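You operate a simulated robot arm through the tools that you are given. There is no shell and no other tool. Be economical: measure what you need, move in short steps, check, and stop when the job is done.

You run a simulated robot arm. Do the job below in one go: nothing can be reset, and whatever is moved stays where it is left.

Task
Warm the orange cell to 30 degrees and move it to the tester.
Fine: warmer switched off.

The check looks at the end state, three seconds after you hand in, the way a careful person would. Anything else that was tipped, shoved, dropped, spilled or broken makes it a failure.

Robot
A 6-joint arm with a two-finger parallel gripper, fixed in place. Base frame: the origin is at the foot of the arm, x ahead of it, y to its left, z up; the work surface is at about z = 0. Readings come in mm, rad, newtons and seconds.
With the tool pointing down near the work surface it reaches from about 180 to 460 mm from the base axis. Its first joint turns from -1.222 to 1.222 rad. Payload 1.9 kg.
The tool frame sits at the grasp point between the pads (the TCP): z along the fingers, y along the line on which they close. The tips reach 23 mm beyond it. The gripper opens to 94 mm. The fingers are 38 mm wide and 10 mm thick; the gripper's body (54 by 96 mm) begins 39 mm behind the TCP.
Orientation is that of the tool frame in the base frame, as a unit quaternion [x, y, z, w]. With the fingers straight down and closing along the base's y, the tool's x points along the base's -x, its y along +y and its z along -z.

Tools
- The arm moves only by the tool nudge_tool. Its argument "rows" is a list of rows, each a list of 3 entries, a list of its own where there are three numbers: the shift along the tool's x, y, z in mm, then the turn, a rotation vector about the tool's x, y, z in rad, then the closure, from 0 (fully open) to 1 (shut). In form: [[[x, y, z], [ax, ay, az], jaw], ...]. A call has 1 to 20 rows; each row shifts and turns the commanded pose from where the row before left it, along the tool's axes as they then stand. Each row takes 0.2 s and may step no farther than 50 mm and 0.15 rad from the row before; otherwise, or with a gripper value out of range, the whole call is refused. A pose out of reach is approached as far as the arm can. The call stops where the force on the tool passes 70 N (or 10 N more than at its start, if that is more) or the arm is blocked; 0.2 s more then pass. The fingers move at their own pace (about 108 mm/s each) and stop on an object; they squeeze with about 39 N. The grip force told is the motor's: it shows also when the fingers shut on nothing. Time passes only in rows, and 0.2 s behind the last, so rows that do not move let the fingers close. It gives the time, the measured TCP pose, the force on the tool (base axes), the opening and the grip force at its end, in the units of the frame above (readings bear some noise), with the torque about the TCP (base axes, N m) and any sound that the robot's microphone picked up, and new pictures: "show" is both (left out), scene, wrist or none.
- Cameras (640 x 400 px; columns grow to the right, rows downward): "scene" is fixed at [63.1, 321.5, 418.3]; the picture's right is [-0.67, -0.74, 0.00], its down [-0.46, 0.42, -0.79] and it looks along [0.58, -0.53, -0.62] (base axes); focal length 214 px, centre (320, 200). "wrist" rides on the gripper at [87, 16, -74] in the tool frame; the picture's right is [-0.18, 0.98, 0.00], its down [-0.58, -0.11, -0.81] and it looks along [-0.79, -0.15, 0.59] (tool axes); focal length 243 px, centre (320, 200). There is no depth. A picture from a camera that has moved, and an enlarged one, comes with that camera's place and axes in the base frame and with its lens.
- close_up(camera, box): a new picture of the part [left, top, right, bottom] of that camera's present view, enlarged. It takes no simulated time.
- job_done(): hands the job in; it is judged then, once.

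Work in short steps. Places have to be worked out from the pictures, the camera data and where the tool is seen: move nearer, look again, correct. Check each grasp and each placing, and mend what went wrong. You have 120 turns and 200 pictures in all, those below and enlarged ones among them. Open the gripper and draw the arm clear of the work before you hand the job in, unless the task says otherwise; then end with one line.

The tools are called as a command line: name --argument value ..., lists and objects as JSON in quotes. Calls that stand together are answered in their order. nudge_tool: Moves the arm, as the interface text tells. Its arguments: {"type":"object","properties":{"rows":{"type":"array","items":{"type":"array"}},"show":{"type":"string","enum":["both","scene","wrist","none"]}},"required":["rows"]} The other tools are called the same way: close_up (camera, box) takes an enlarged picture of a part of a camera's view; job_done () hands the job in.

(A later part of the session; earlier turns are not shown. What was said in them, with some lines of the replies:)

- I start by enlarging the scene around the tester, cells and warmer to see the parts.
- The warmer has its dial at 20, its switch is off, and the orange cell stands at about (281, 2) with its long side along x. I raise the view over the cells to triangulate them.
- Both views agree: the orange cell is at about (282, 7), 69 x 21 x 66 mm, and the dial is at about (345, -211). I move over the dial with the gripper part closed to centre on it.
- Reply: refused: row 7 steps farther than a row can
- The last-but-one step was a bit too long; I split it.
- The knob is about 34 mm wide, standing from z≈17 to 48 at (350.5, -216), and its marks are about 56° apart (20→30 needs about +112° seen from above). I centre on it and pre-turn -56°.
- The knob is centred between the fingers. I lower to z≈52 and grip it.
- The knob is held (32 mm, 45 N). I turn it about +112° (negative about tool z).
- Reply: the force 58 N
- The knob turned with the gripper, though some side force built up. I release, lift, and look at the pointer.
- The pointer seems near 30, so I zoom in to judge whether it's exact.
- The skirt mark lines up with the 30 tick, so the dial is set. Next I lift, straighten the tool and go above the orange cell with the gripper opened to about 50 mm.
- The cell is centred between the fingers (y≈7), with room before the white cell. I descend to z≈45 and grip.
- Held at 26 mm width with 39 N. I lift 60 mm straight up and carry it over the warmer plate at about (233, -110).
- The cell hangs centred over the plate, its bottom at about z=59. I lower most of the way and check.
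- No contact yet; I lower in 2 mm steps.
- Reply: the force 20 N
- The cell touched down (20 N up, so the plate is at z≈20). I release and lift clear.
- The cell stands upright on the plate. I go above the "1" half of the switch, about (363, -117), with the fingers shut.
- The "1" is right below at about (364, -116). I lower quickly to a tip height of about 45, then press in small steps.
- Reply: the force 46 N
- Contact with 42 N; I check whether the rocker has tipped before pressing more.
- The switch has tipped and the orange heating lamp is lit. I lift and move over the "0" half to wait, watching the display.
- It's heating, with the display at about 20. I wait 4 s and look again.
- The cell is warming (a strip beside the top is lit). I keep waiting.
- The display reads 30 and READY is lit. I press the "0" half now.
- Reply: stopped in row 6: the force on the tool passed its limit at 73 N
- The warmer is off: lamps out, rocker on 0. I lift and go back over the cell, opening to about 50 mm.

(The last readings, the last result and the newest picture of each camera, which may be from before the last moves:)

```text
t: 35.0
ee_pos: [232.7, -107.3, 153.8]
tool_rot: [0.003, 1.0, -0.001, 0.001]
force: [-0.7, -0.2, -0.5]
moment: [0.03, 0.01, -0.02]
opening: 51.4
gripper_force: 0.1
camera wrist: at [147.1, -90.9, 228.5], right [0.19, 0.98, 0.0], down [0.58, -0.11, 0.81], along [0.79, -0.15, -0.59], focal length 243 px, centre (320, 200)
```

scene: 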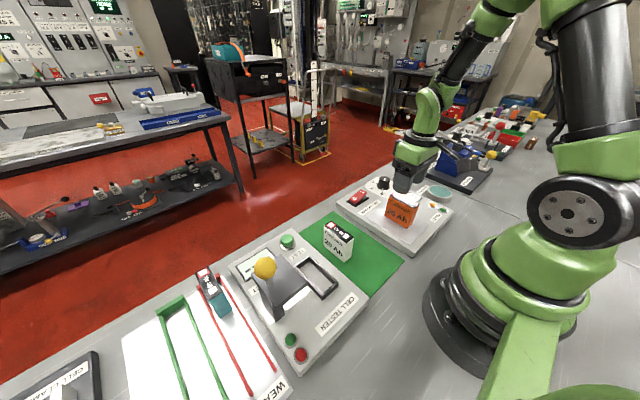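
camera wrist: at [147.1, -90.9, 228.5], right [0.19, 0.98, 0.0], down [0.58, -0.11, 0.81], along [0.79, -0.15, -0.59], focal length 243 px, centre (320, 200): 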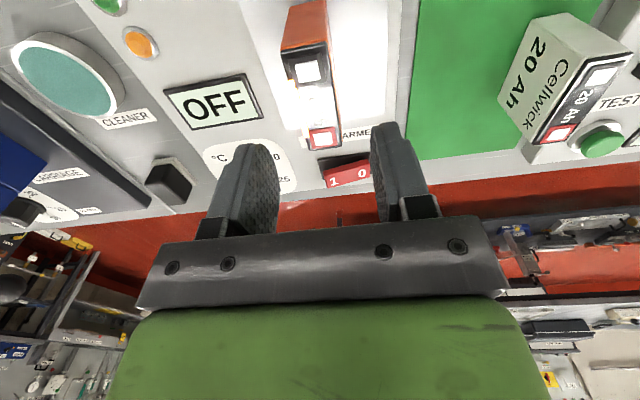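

Centred over the cell. I descend to z≈72, grip, and lift 85 mm.

nudge_tool --rows '[[[0, -1.5, 28], [0, 0, 0], 0.45], [[0, 0, 28], [0, 0, 0], 0.45], [[0, 0, 26], [0, 0, 0], 0.45], [[0, 0, 0], [0, 0, 0], 0.45], [[0, 0, 0], [0, 0, 0], 0.9], [[0, 0, 0], [0, 0, 0], 0.9], [[0, 0, 0], [0, 0, 0], 0.9], [[0, 0, -28], [0, 0, 0], 0.9], [[0, 0, -28], [0, 0, 0], 0.9], [[0, 0, -29], [0, 0, 0], 0.9]]'

```text
t: 37.2
ee_pos: [233.8, -109.3, 156.7]
tool_rot: [0.002, 1.0, 0.001, 0.001]
force: [-1.0, -0.2, -2.3]
moment: [0.03, -0.03, 0.0]
opening: 25.7
gripper_force: 39.2
camera wrist: at [147.6, -92.7, 232.4], right [0.19, 0.98, 0.0], down [0.58, -0.11, 0.81], along [0.79, -0.15, -0.59], focal length 243 px, centre (320, 200)
```

scene: 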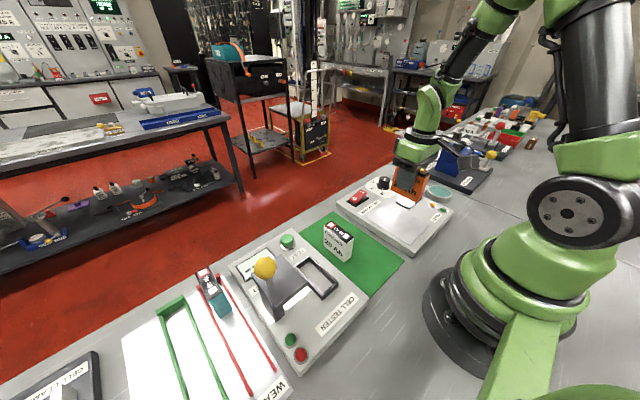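
wrist: 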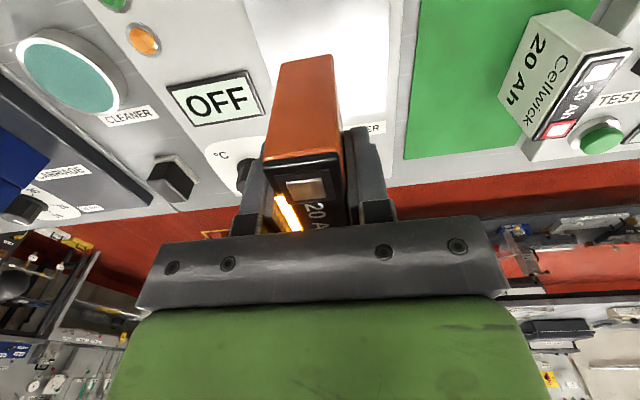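

The cell is held (a glowing strip shows it's warm). I carry it toward the tester, stopping short at y≈100 to look at the pocket and the lever block.

nudge_tool --rows '[[[0, 20, -20], [0, 0, 0], 0.9], [[-2, 38, 0], [0, 0, 0], 0.9], [[-2, 38, 0], [0, 0, 0], 0.9], [[-2, 38, 0], [0, 0, 0], 0.9], [[-2, 38, 0], [0, 0, 0], 0.9], [[-2, 38, 0], [0, 0, 0], 0.9], [[0, 0, 0], [0, 0, 0], 0.9]]'

close_up --camera "scene" --box '[220, 220, 380, 340]'

close_up --camera "wrist" --box '[320, 0, 640, 200]'

```text
t: 38.8
ee_pos: [243.3, 101.9, 180.0]
tool_rot: [0.003, 1.0, 0.001, 0.0]
force: [0.8, 0.5, -2.8]
moment: [0.05, -0.01, -0.03]
opening: 26.0
gripper_force: 38.9
camera wrist: at [157.2, 118.4, 253.6], right [0.19, 0.98, 0.0], down [0.58, -0.11, 0.81], along [0.79, -0.15, -0.59], focal length 243 px, centre (320, 200)
```

scene: 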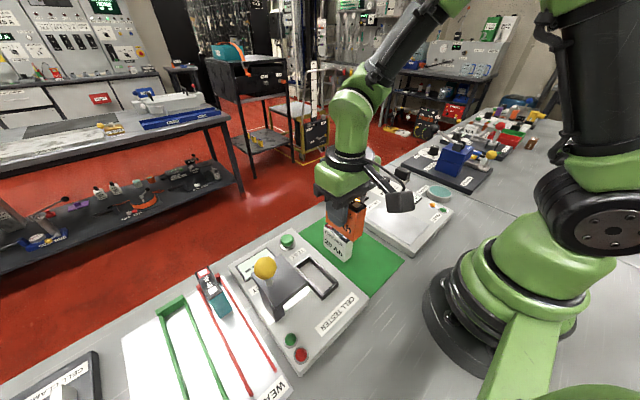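
wrist: 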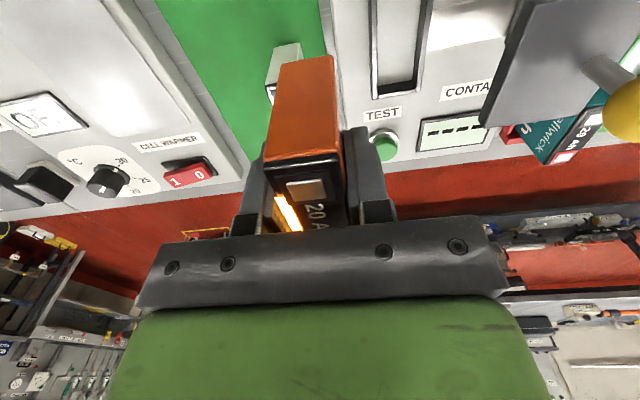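

```text
3.33 times, centred on (300, 280) of scene
camera zoom: at [63.1, 321.5, 418.3], right [-0.67, -0.74, 0.0], down [-0.46, 0.42, -0.79], along [0.58, -0.53, -0.62], focal length 715 px, centre (387, -67)
```

zoom: 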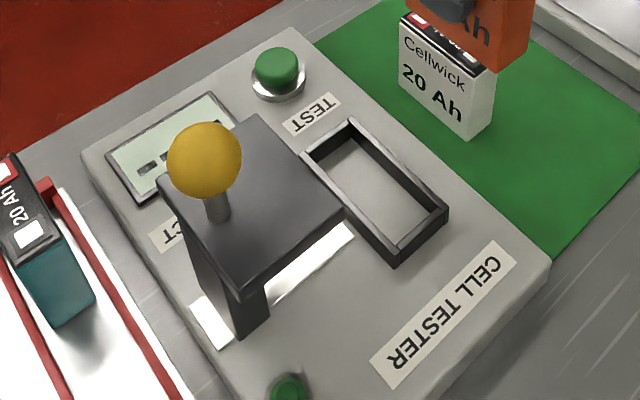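

```text
2.00 times, centred on (480, 100) of wrist
camera zoom: at [157.2, 118.4, 253.6], right [0.19, 0.98, 0.0], down [0.58, -0.11, 0.81], along [0.79, -0.15, -0.59], focal length 485 px, centre (0, 400)
```

zoom: 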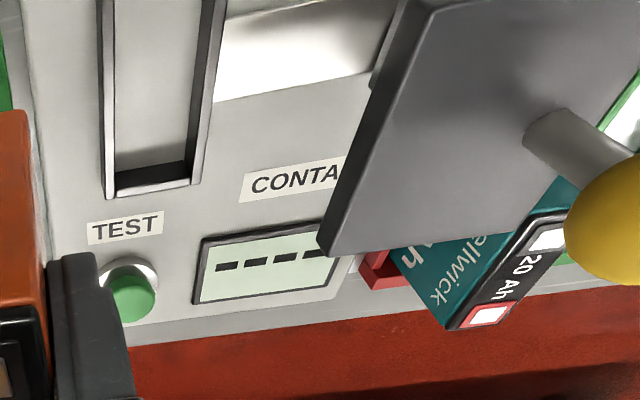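

The roof edge of the lever block is at about y=212, z=105, and the pocket rim is at z≈39 centred near (249, 164). I zoom on the pocket for its inner size.

close_up --camera "scene" --box '[290, 240, 340, 305]'

close_up --camera "wrist" --box '[355, 0, 455, 110]'

```text
6.15 times, centred on (315, 272) of scene
camera zoom: at [63.1, 321.5, 418.3], right [-0.67, -0.74, 0.0], down [-0.46, 0.42, -0.79], along [0.58, -0.53, -0.62], focal length 1320 px, centre (351, -246)
```

zoom: 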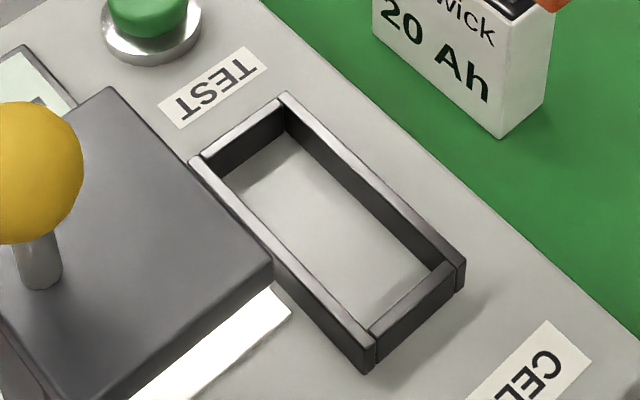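

```text
3.64 times, centred on (405, 55) of wrist
camera zoom: at [157.2, 118.4, 253.6], right [0.19, 0.98, 0.0], down [0.58, -0.11, 0.81], along [0.79, -0.15, -0.59], focal length 882 px, centre (11, 727)
```

zoom: 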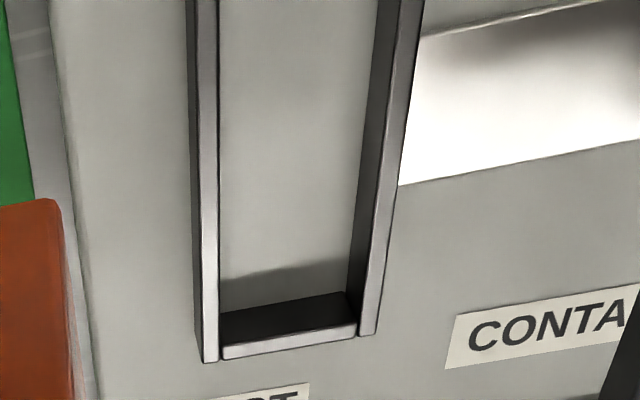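

The pocket is about 30 mm inside (cell 26), centred at about (249, 165). I go above it and lower until the cell hangs just over the rim, then look.

nudge_tool --rows '[[[-3, 32, 0], [0, 0, 0], 0.9], [[-3, 31, 0], [0, 0, 0], 0.9], [[0, 0, 25], [0, 0, 0], 0.9], [[0, 0, 25], [0, 0, 0], 0.9], [[0, 0, 22], [0, 0, 0], 0.9], [[0, 0, 0], [0, 0, 0], 0.9]]'

close_up --camera "scene" --box '[260, 210, 360, 310]'

close_up --camera "wrist" --box '[220, 0, 420, 200]'

```text
t: 40.2
ee_pos: [249.8, 164.2, 104.8]
tool_rot: [0.003, 1.0, 0.0, 0.0]
force: [0.5, 0.0, -2.0]
moment: [-0.01, 0.02, 0.02]
opening: 26.0
gripper_force: 38.3
camera wrist: at [165.0, 181.0, 180.1], right [0.19, 0.98, 0.0], down [0.58, -0.11, 0.81], along [0.79, -0.15, -0.59], focal length 243 px, centre (320, 200)
```

scene: 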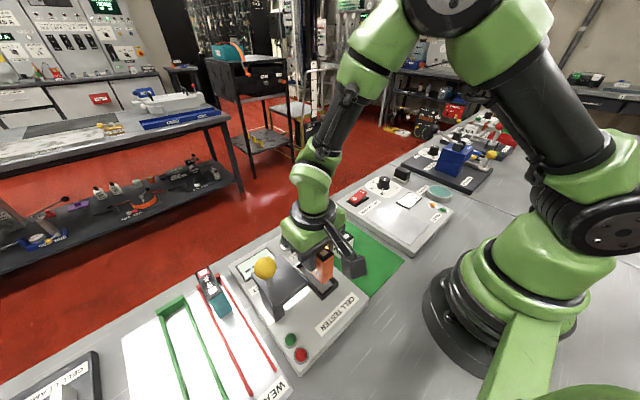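
wrist: 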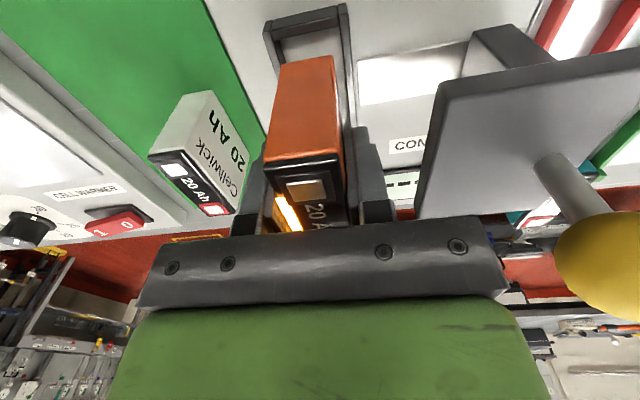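

```text
4.00 times, centred on (310, 260) of scene
camera zoom: at [63.1, 321.5, 418.3], right [-0.67, -0.74, 0.0], down [-0.46, 0.42, -0.79], along [0.58, -0.53, -0.62], focal length 858 px, centre (360, -40)
```

zoom: 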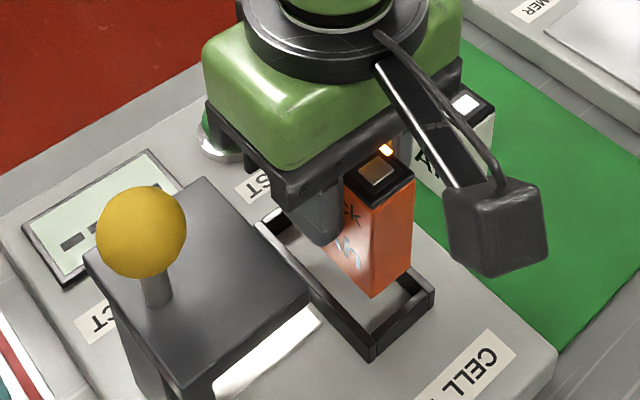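

```text
2.00 times, centred on (320, 100) of wrist
camera zoom: at [165.0, 181.0, 180.1], right [0.19, 0.98, 0.0], down [0.58, -0.11, 0.81], along [0.79, -0.15, -0.59], focal length 485 px, centre (320, 400)
```

zoom: 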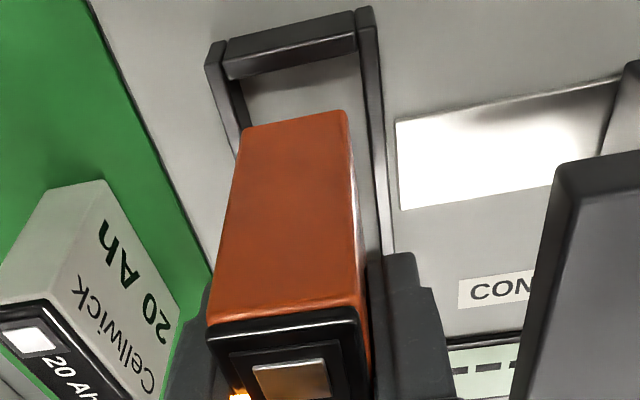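

The cell spans y 151–177 and the pocket about 148–182, so it is aligned. I lower it into the pocket to TCP z≈77, watching forces and the block's roof (6 mm margin under the gripper body).

nudge_tool --rows '[[[1.5, 0, 8], [0, 0, 0], 0.9], [[0, 0, 7], [0, 0, 0], 0.9], [[0, 0, 7], [0, 0, 0], 0.9], [[0, 0, 5], [0, 0, 0], 0.9], [[0, 0, 0], [0, 0, 0], 0.9]]'

close_up --camera "scene" --box '[260, 210, 360, 310]'

close_up --camera "wrist" --box '[220, 0, 420, 200]'

```text
t: 41.4
ee_pos: [250.1, 163.1, 77.6]
tool_rot: [0.003, 1.0, 0.001, 0.0]
force: [0.0, 0.4, -2.9]
moment: [0.02, -0.02, -0.01]
opening: 26.0
gripper_force: 38.6
camera wrist: at [164.1, 180.5, 153.0], right [0.19, 0.98, 0.0], down [0.58, -0.11, 0.81], along [0.79, -0.15, -0.59], focal length 243 px, centre (320, 200)
```

scene: 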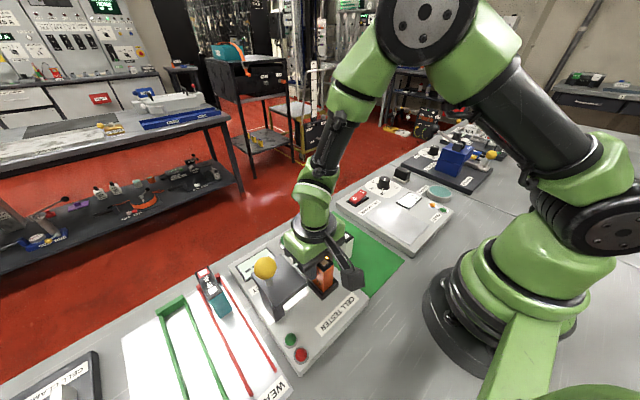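
wrist: 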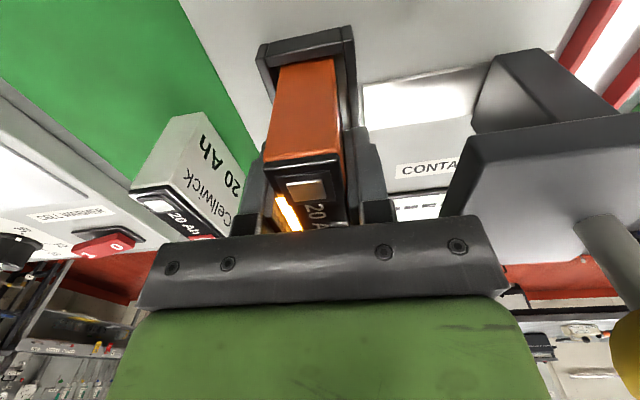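

```text
4.00 times, centred on (310, 260) of scene
camera zoom: at [63.1, 321.5, 418.3], right [-0.67, -0.74, 0.0], down [-0.46, 0.42, -0.79], along [0.58, -0.53, -0.62], focal length 858 px, centre (360, -40)
```

zoom: 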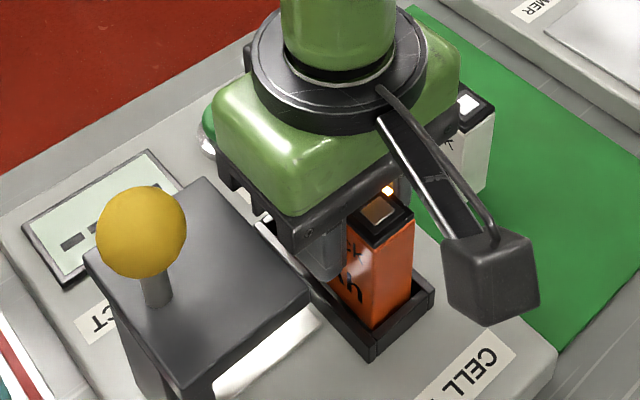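

```text
2.00 times, centred on (320, 100) of wrist
camera zoom: at [164.1, 180.5, 153.0], right [0.19, 0.98, 0.0], down [0.58, -0.11, 0.81], along [0.79, -0.15, -0.59], focal length 485 px, centre (320, 400)
```

zoom: 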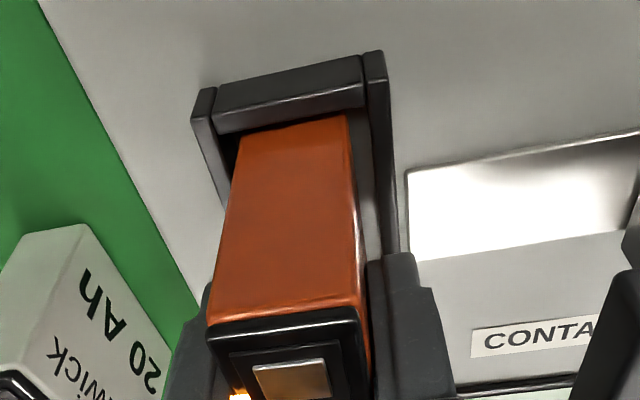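

The cell has entered the pocket freely. I lower in small steps to find the floor.

nudge_tool --rows '[[[0, 0, 2], [0, 0, 0], 0.9], [[0, 0, 2], [0, 0, 0], 0.9], [[0, 0, 0], [0, 0, 0], 0.9]]' --show "none"

```text
t: 42.2
ee_pos: [248.9, 165.4, 74.9]
tool_rot: [0.003, 1.0, -0.001, 0.0]
force: [0.5, -0.8, -2.6]
moment: [-0.02, 0.02, 0.02]
opening: 25.7
gripper_force: 39.2
```

nudge_tool --rows '[[[0, 0, 1.5], [0, 0, 0], 0.9], [[0, 0, 1], [0, 0, 0], 0.9], [[0, 0, 0], [0, 0, 0], 0.9]]' --show "none"

```text
t: 43.0
ee_pos: [249.9, 163.4, 73.2]
tool_rot: [0.004, 1.0, 0.001, 0.0]
force: [-9.8, -1.8, 26.7]
moment: [-0.19, 0.02, -0.09]
opening: 25.7
gripper_force: 39.4
```

The floor is reached (27 N at z≈73). I ease off slightly, open just enough, and lift straight up.

nudge_tool --rows '[[[0, 0, -0.7], [0, 0, 0], 0.9], [[0, 0, 0], [0, 0, 0], 0.55], [[0, 0, 0], [0, 0, 0], 0.55], [[0, 0, -25], [0, 0, 0], 0.55], [[0, 0, -35], [0, 0, 0], 0.55], [[0, 0, -40], [0, 0, 0], 0.55], [[0, 0, -40], [0, 0, 0], 0.55]]'

close_up --camera "scene" --box '[260, 210, 360, 310]'

close_up --camera "wrist" --box '[220, 0, 420, 120]'

```text
t: 44.6
ee_pos: [249.5, 163.6, 213.4]
tool_rot: [0.003, 1.0, -0.001, 0.0]
force: [0.2, 1.3, -0.1]
moment: [-0.02, 0.0, 0.02]
opening: 42.6
gripper_force: 0.0
camera wrist: at [163.1, 180.1, 288.4], right [0.19, 0.98, 0.0], down [0.58, -0.11, 0.81], along [0.79, -0.15, -0.59], focal length 243 px, centre (320, 200)
```

scene: 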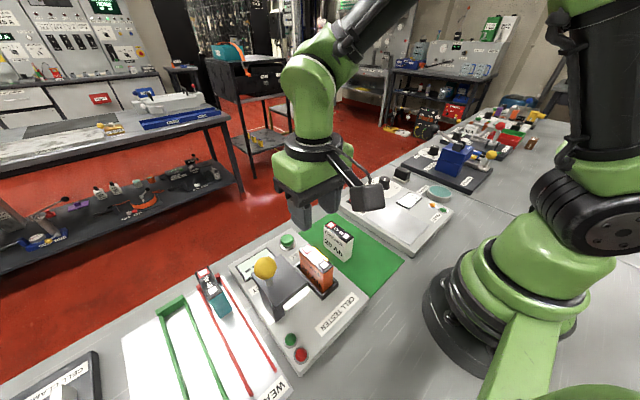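
wrist: 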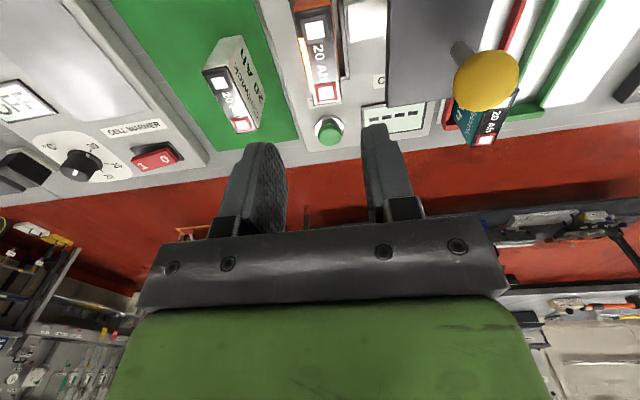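

```text
4.00 times, centred on (310, 260) of scene
camera zoom: at [63.1, 321.5, 418.3], right [-0.67, -0.74, 0.0], down [-0.46, 0.42, -0.79], along [0.58, -0.53, -0.62], focal length 858 px, centre (360, -40)
```

zoom: 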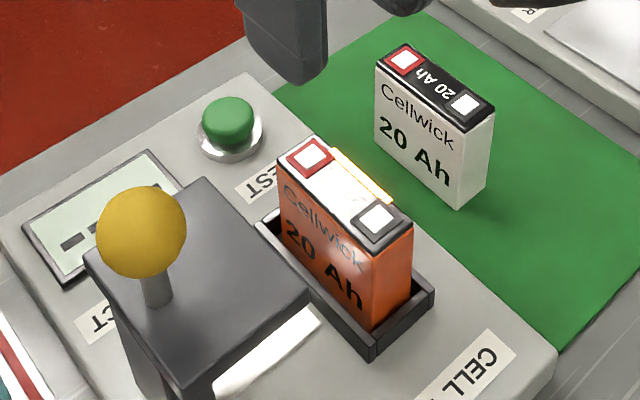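

```text
3.20 times, centred on (320, 60) of wrist
camera zoom: at [163.1, 180.1, 288.4], right [0.19, 0.98, 0.0], down [0.58, -0.11, 0.81], along [0.79, -0.15, -0.59], focal length 776 px, centre (320, 648)
```

zoom: 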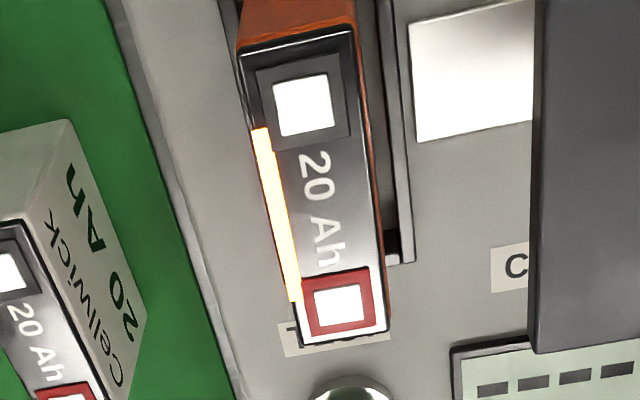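

The orange cell stands upright in the pocket with its warm strip glowing, and the warmer display reads OFF. I draw the arm clear with the gripper open and take a last look.

nudge_tool --rows '[[[0, -20, -40], [0, 0, 0], 0], [[0, -35, -30], [0, 0, 0], 0], [[0, -45, 0], [0, 0, 0], 0], [[0, -45, 0], [0, 0, 0], 0], [[0, -45, 0], [0, 0, 0], 0]]' --show "scene"

close_up --camera "scene" --box '[230, 160, 460, 320]'

```text
t: 45.8
ee_pos: [246.5, -27.0, 283.4]
tool_rot: [0.003, 1.0, 0.001, 0.0]
force: [-0.1, 0.8, 0.5]
moment: [0.01, -0.04, 0.0]
opening: 94.0
gripper_force: 0.0
```

scene: 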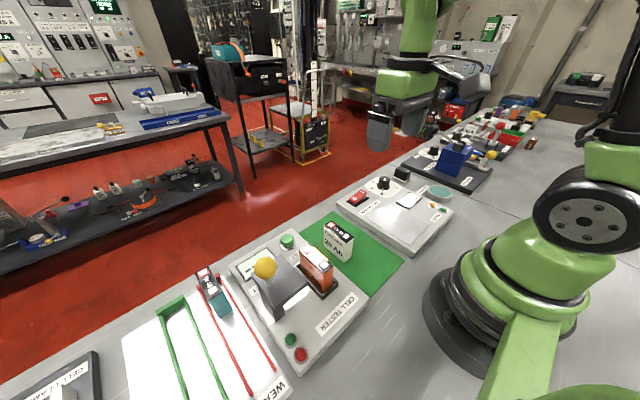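

```text
2.50 times, centred on (345, 240) of scene
camera zoom: at [63.1, 321.5, 418.3], right [-0.67, -0.74, 0.0], down [-0.46, 0.42, -0.79], along [0.58, -0.53, -0.62], focal length 536 px, centre (258, 100)
```

zoom: 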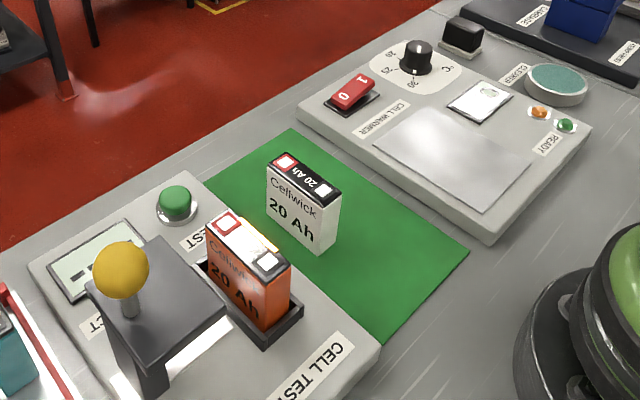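

The cell is seated in the tester, the warmer is off, nothing else was disturbed and the arm is clear. I hand in the job.

job_done

```text
The job is handed in.
```

I warmed the orange cell until the warmer read 30 with READY lit, switched the warmer off, and left the cell standing upright in the tester pocket.
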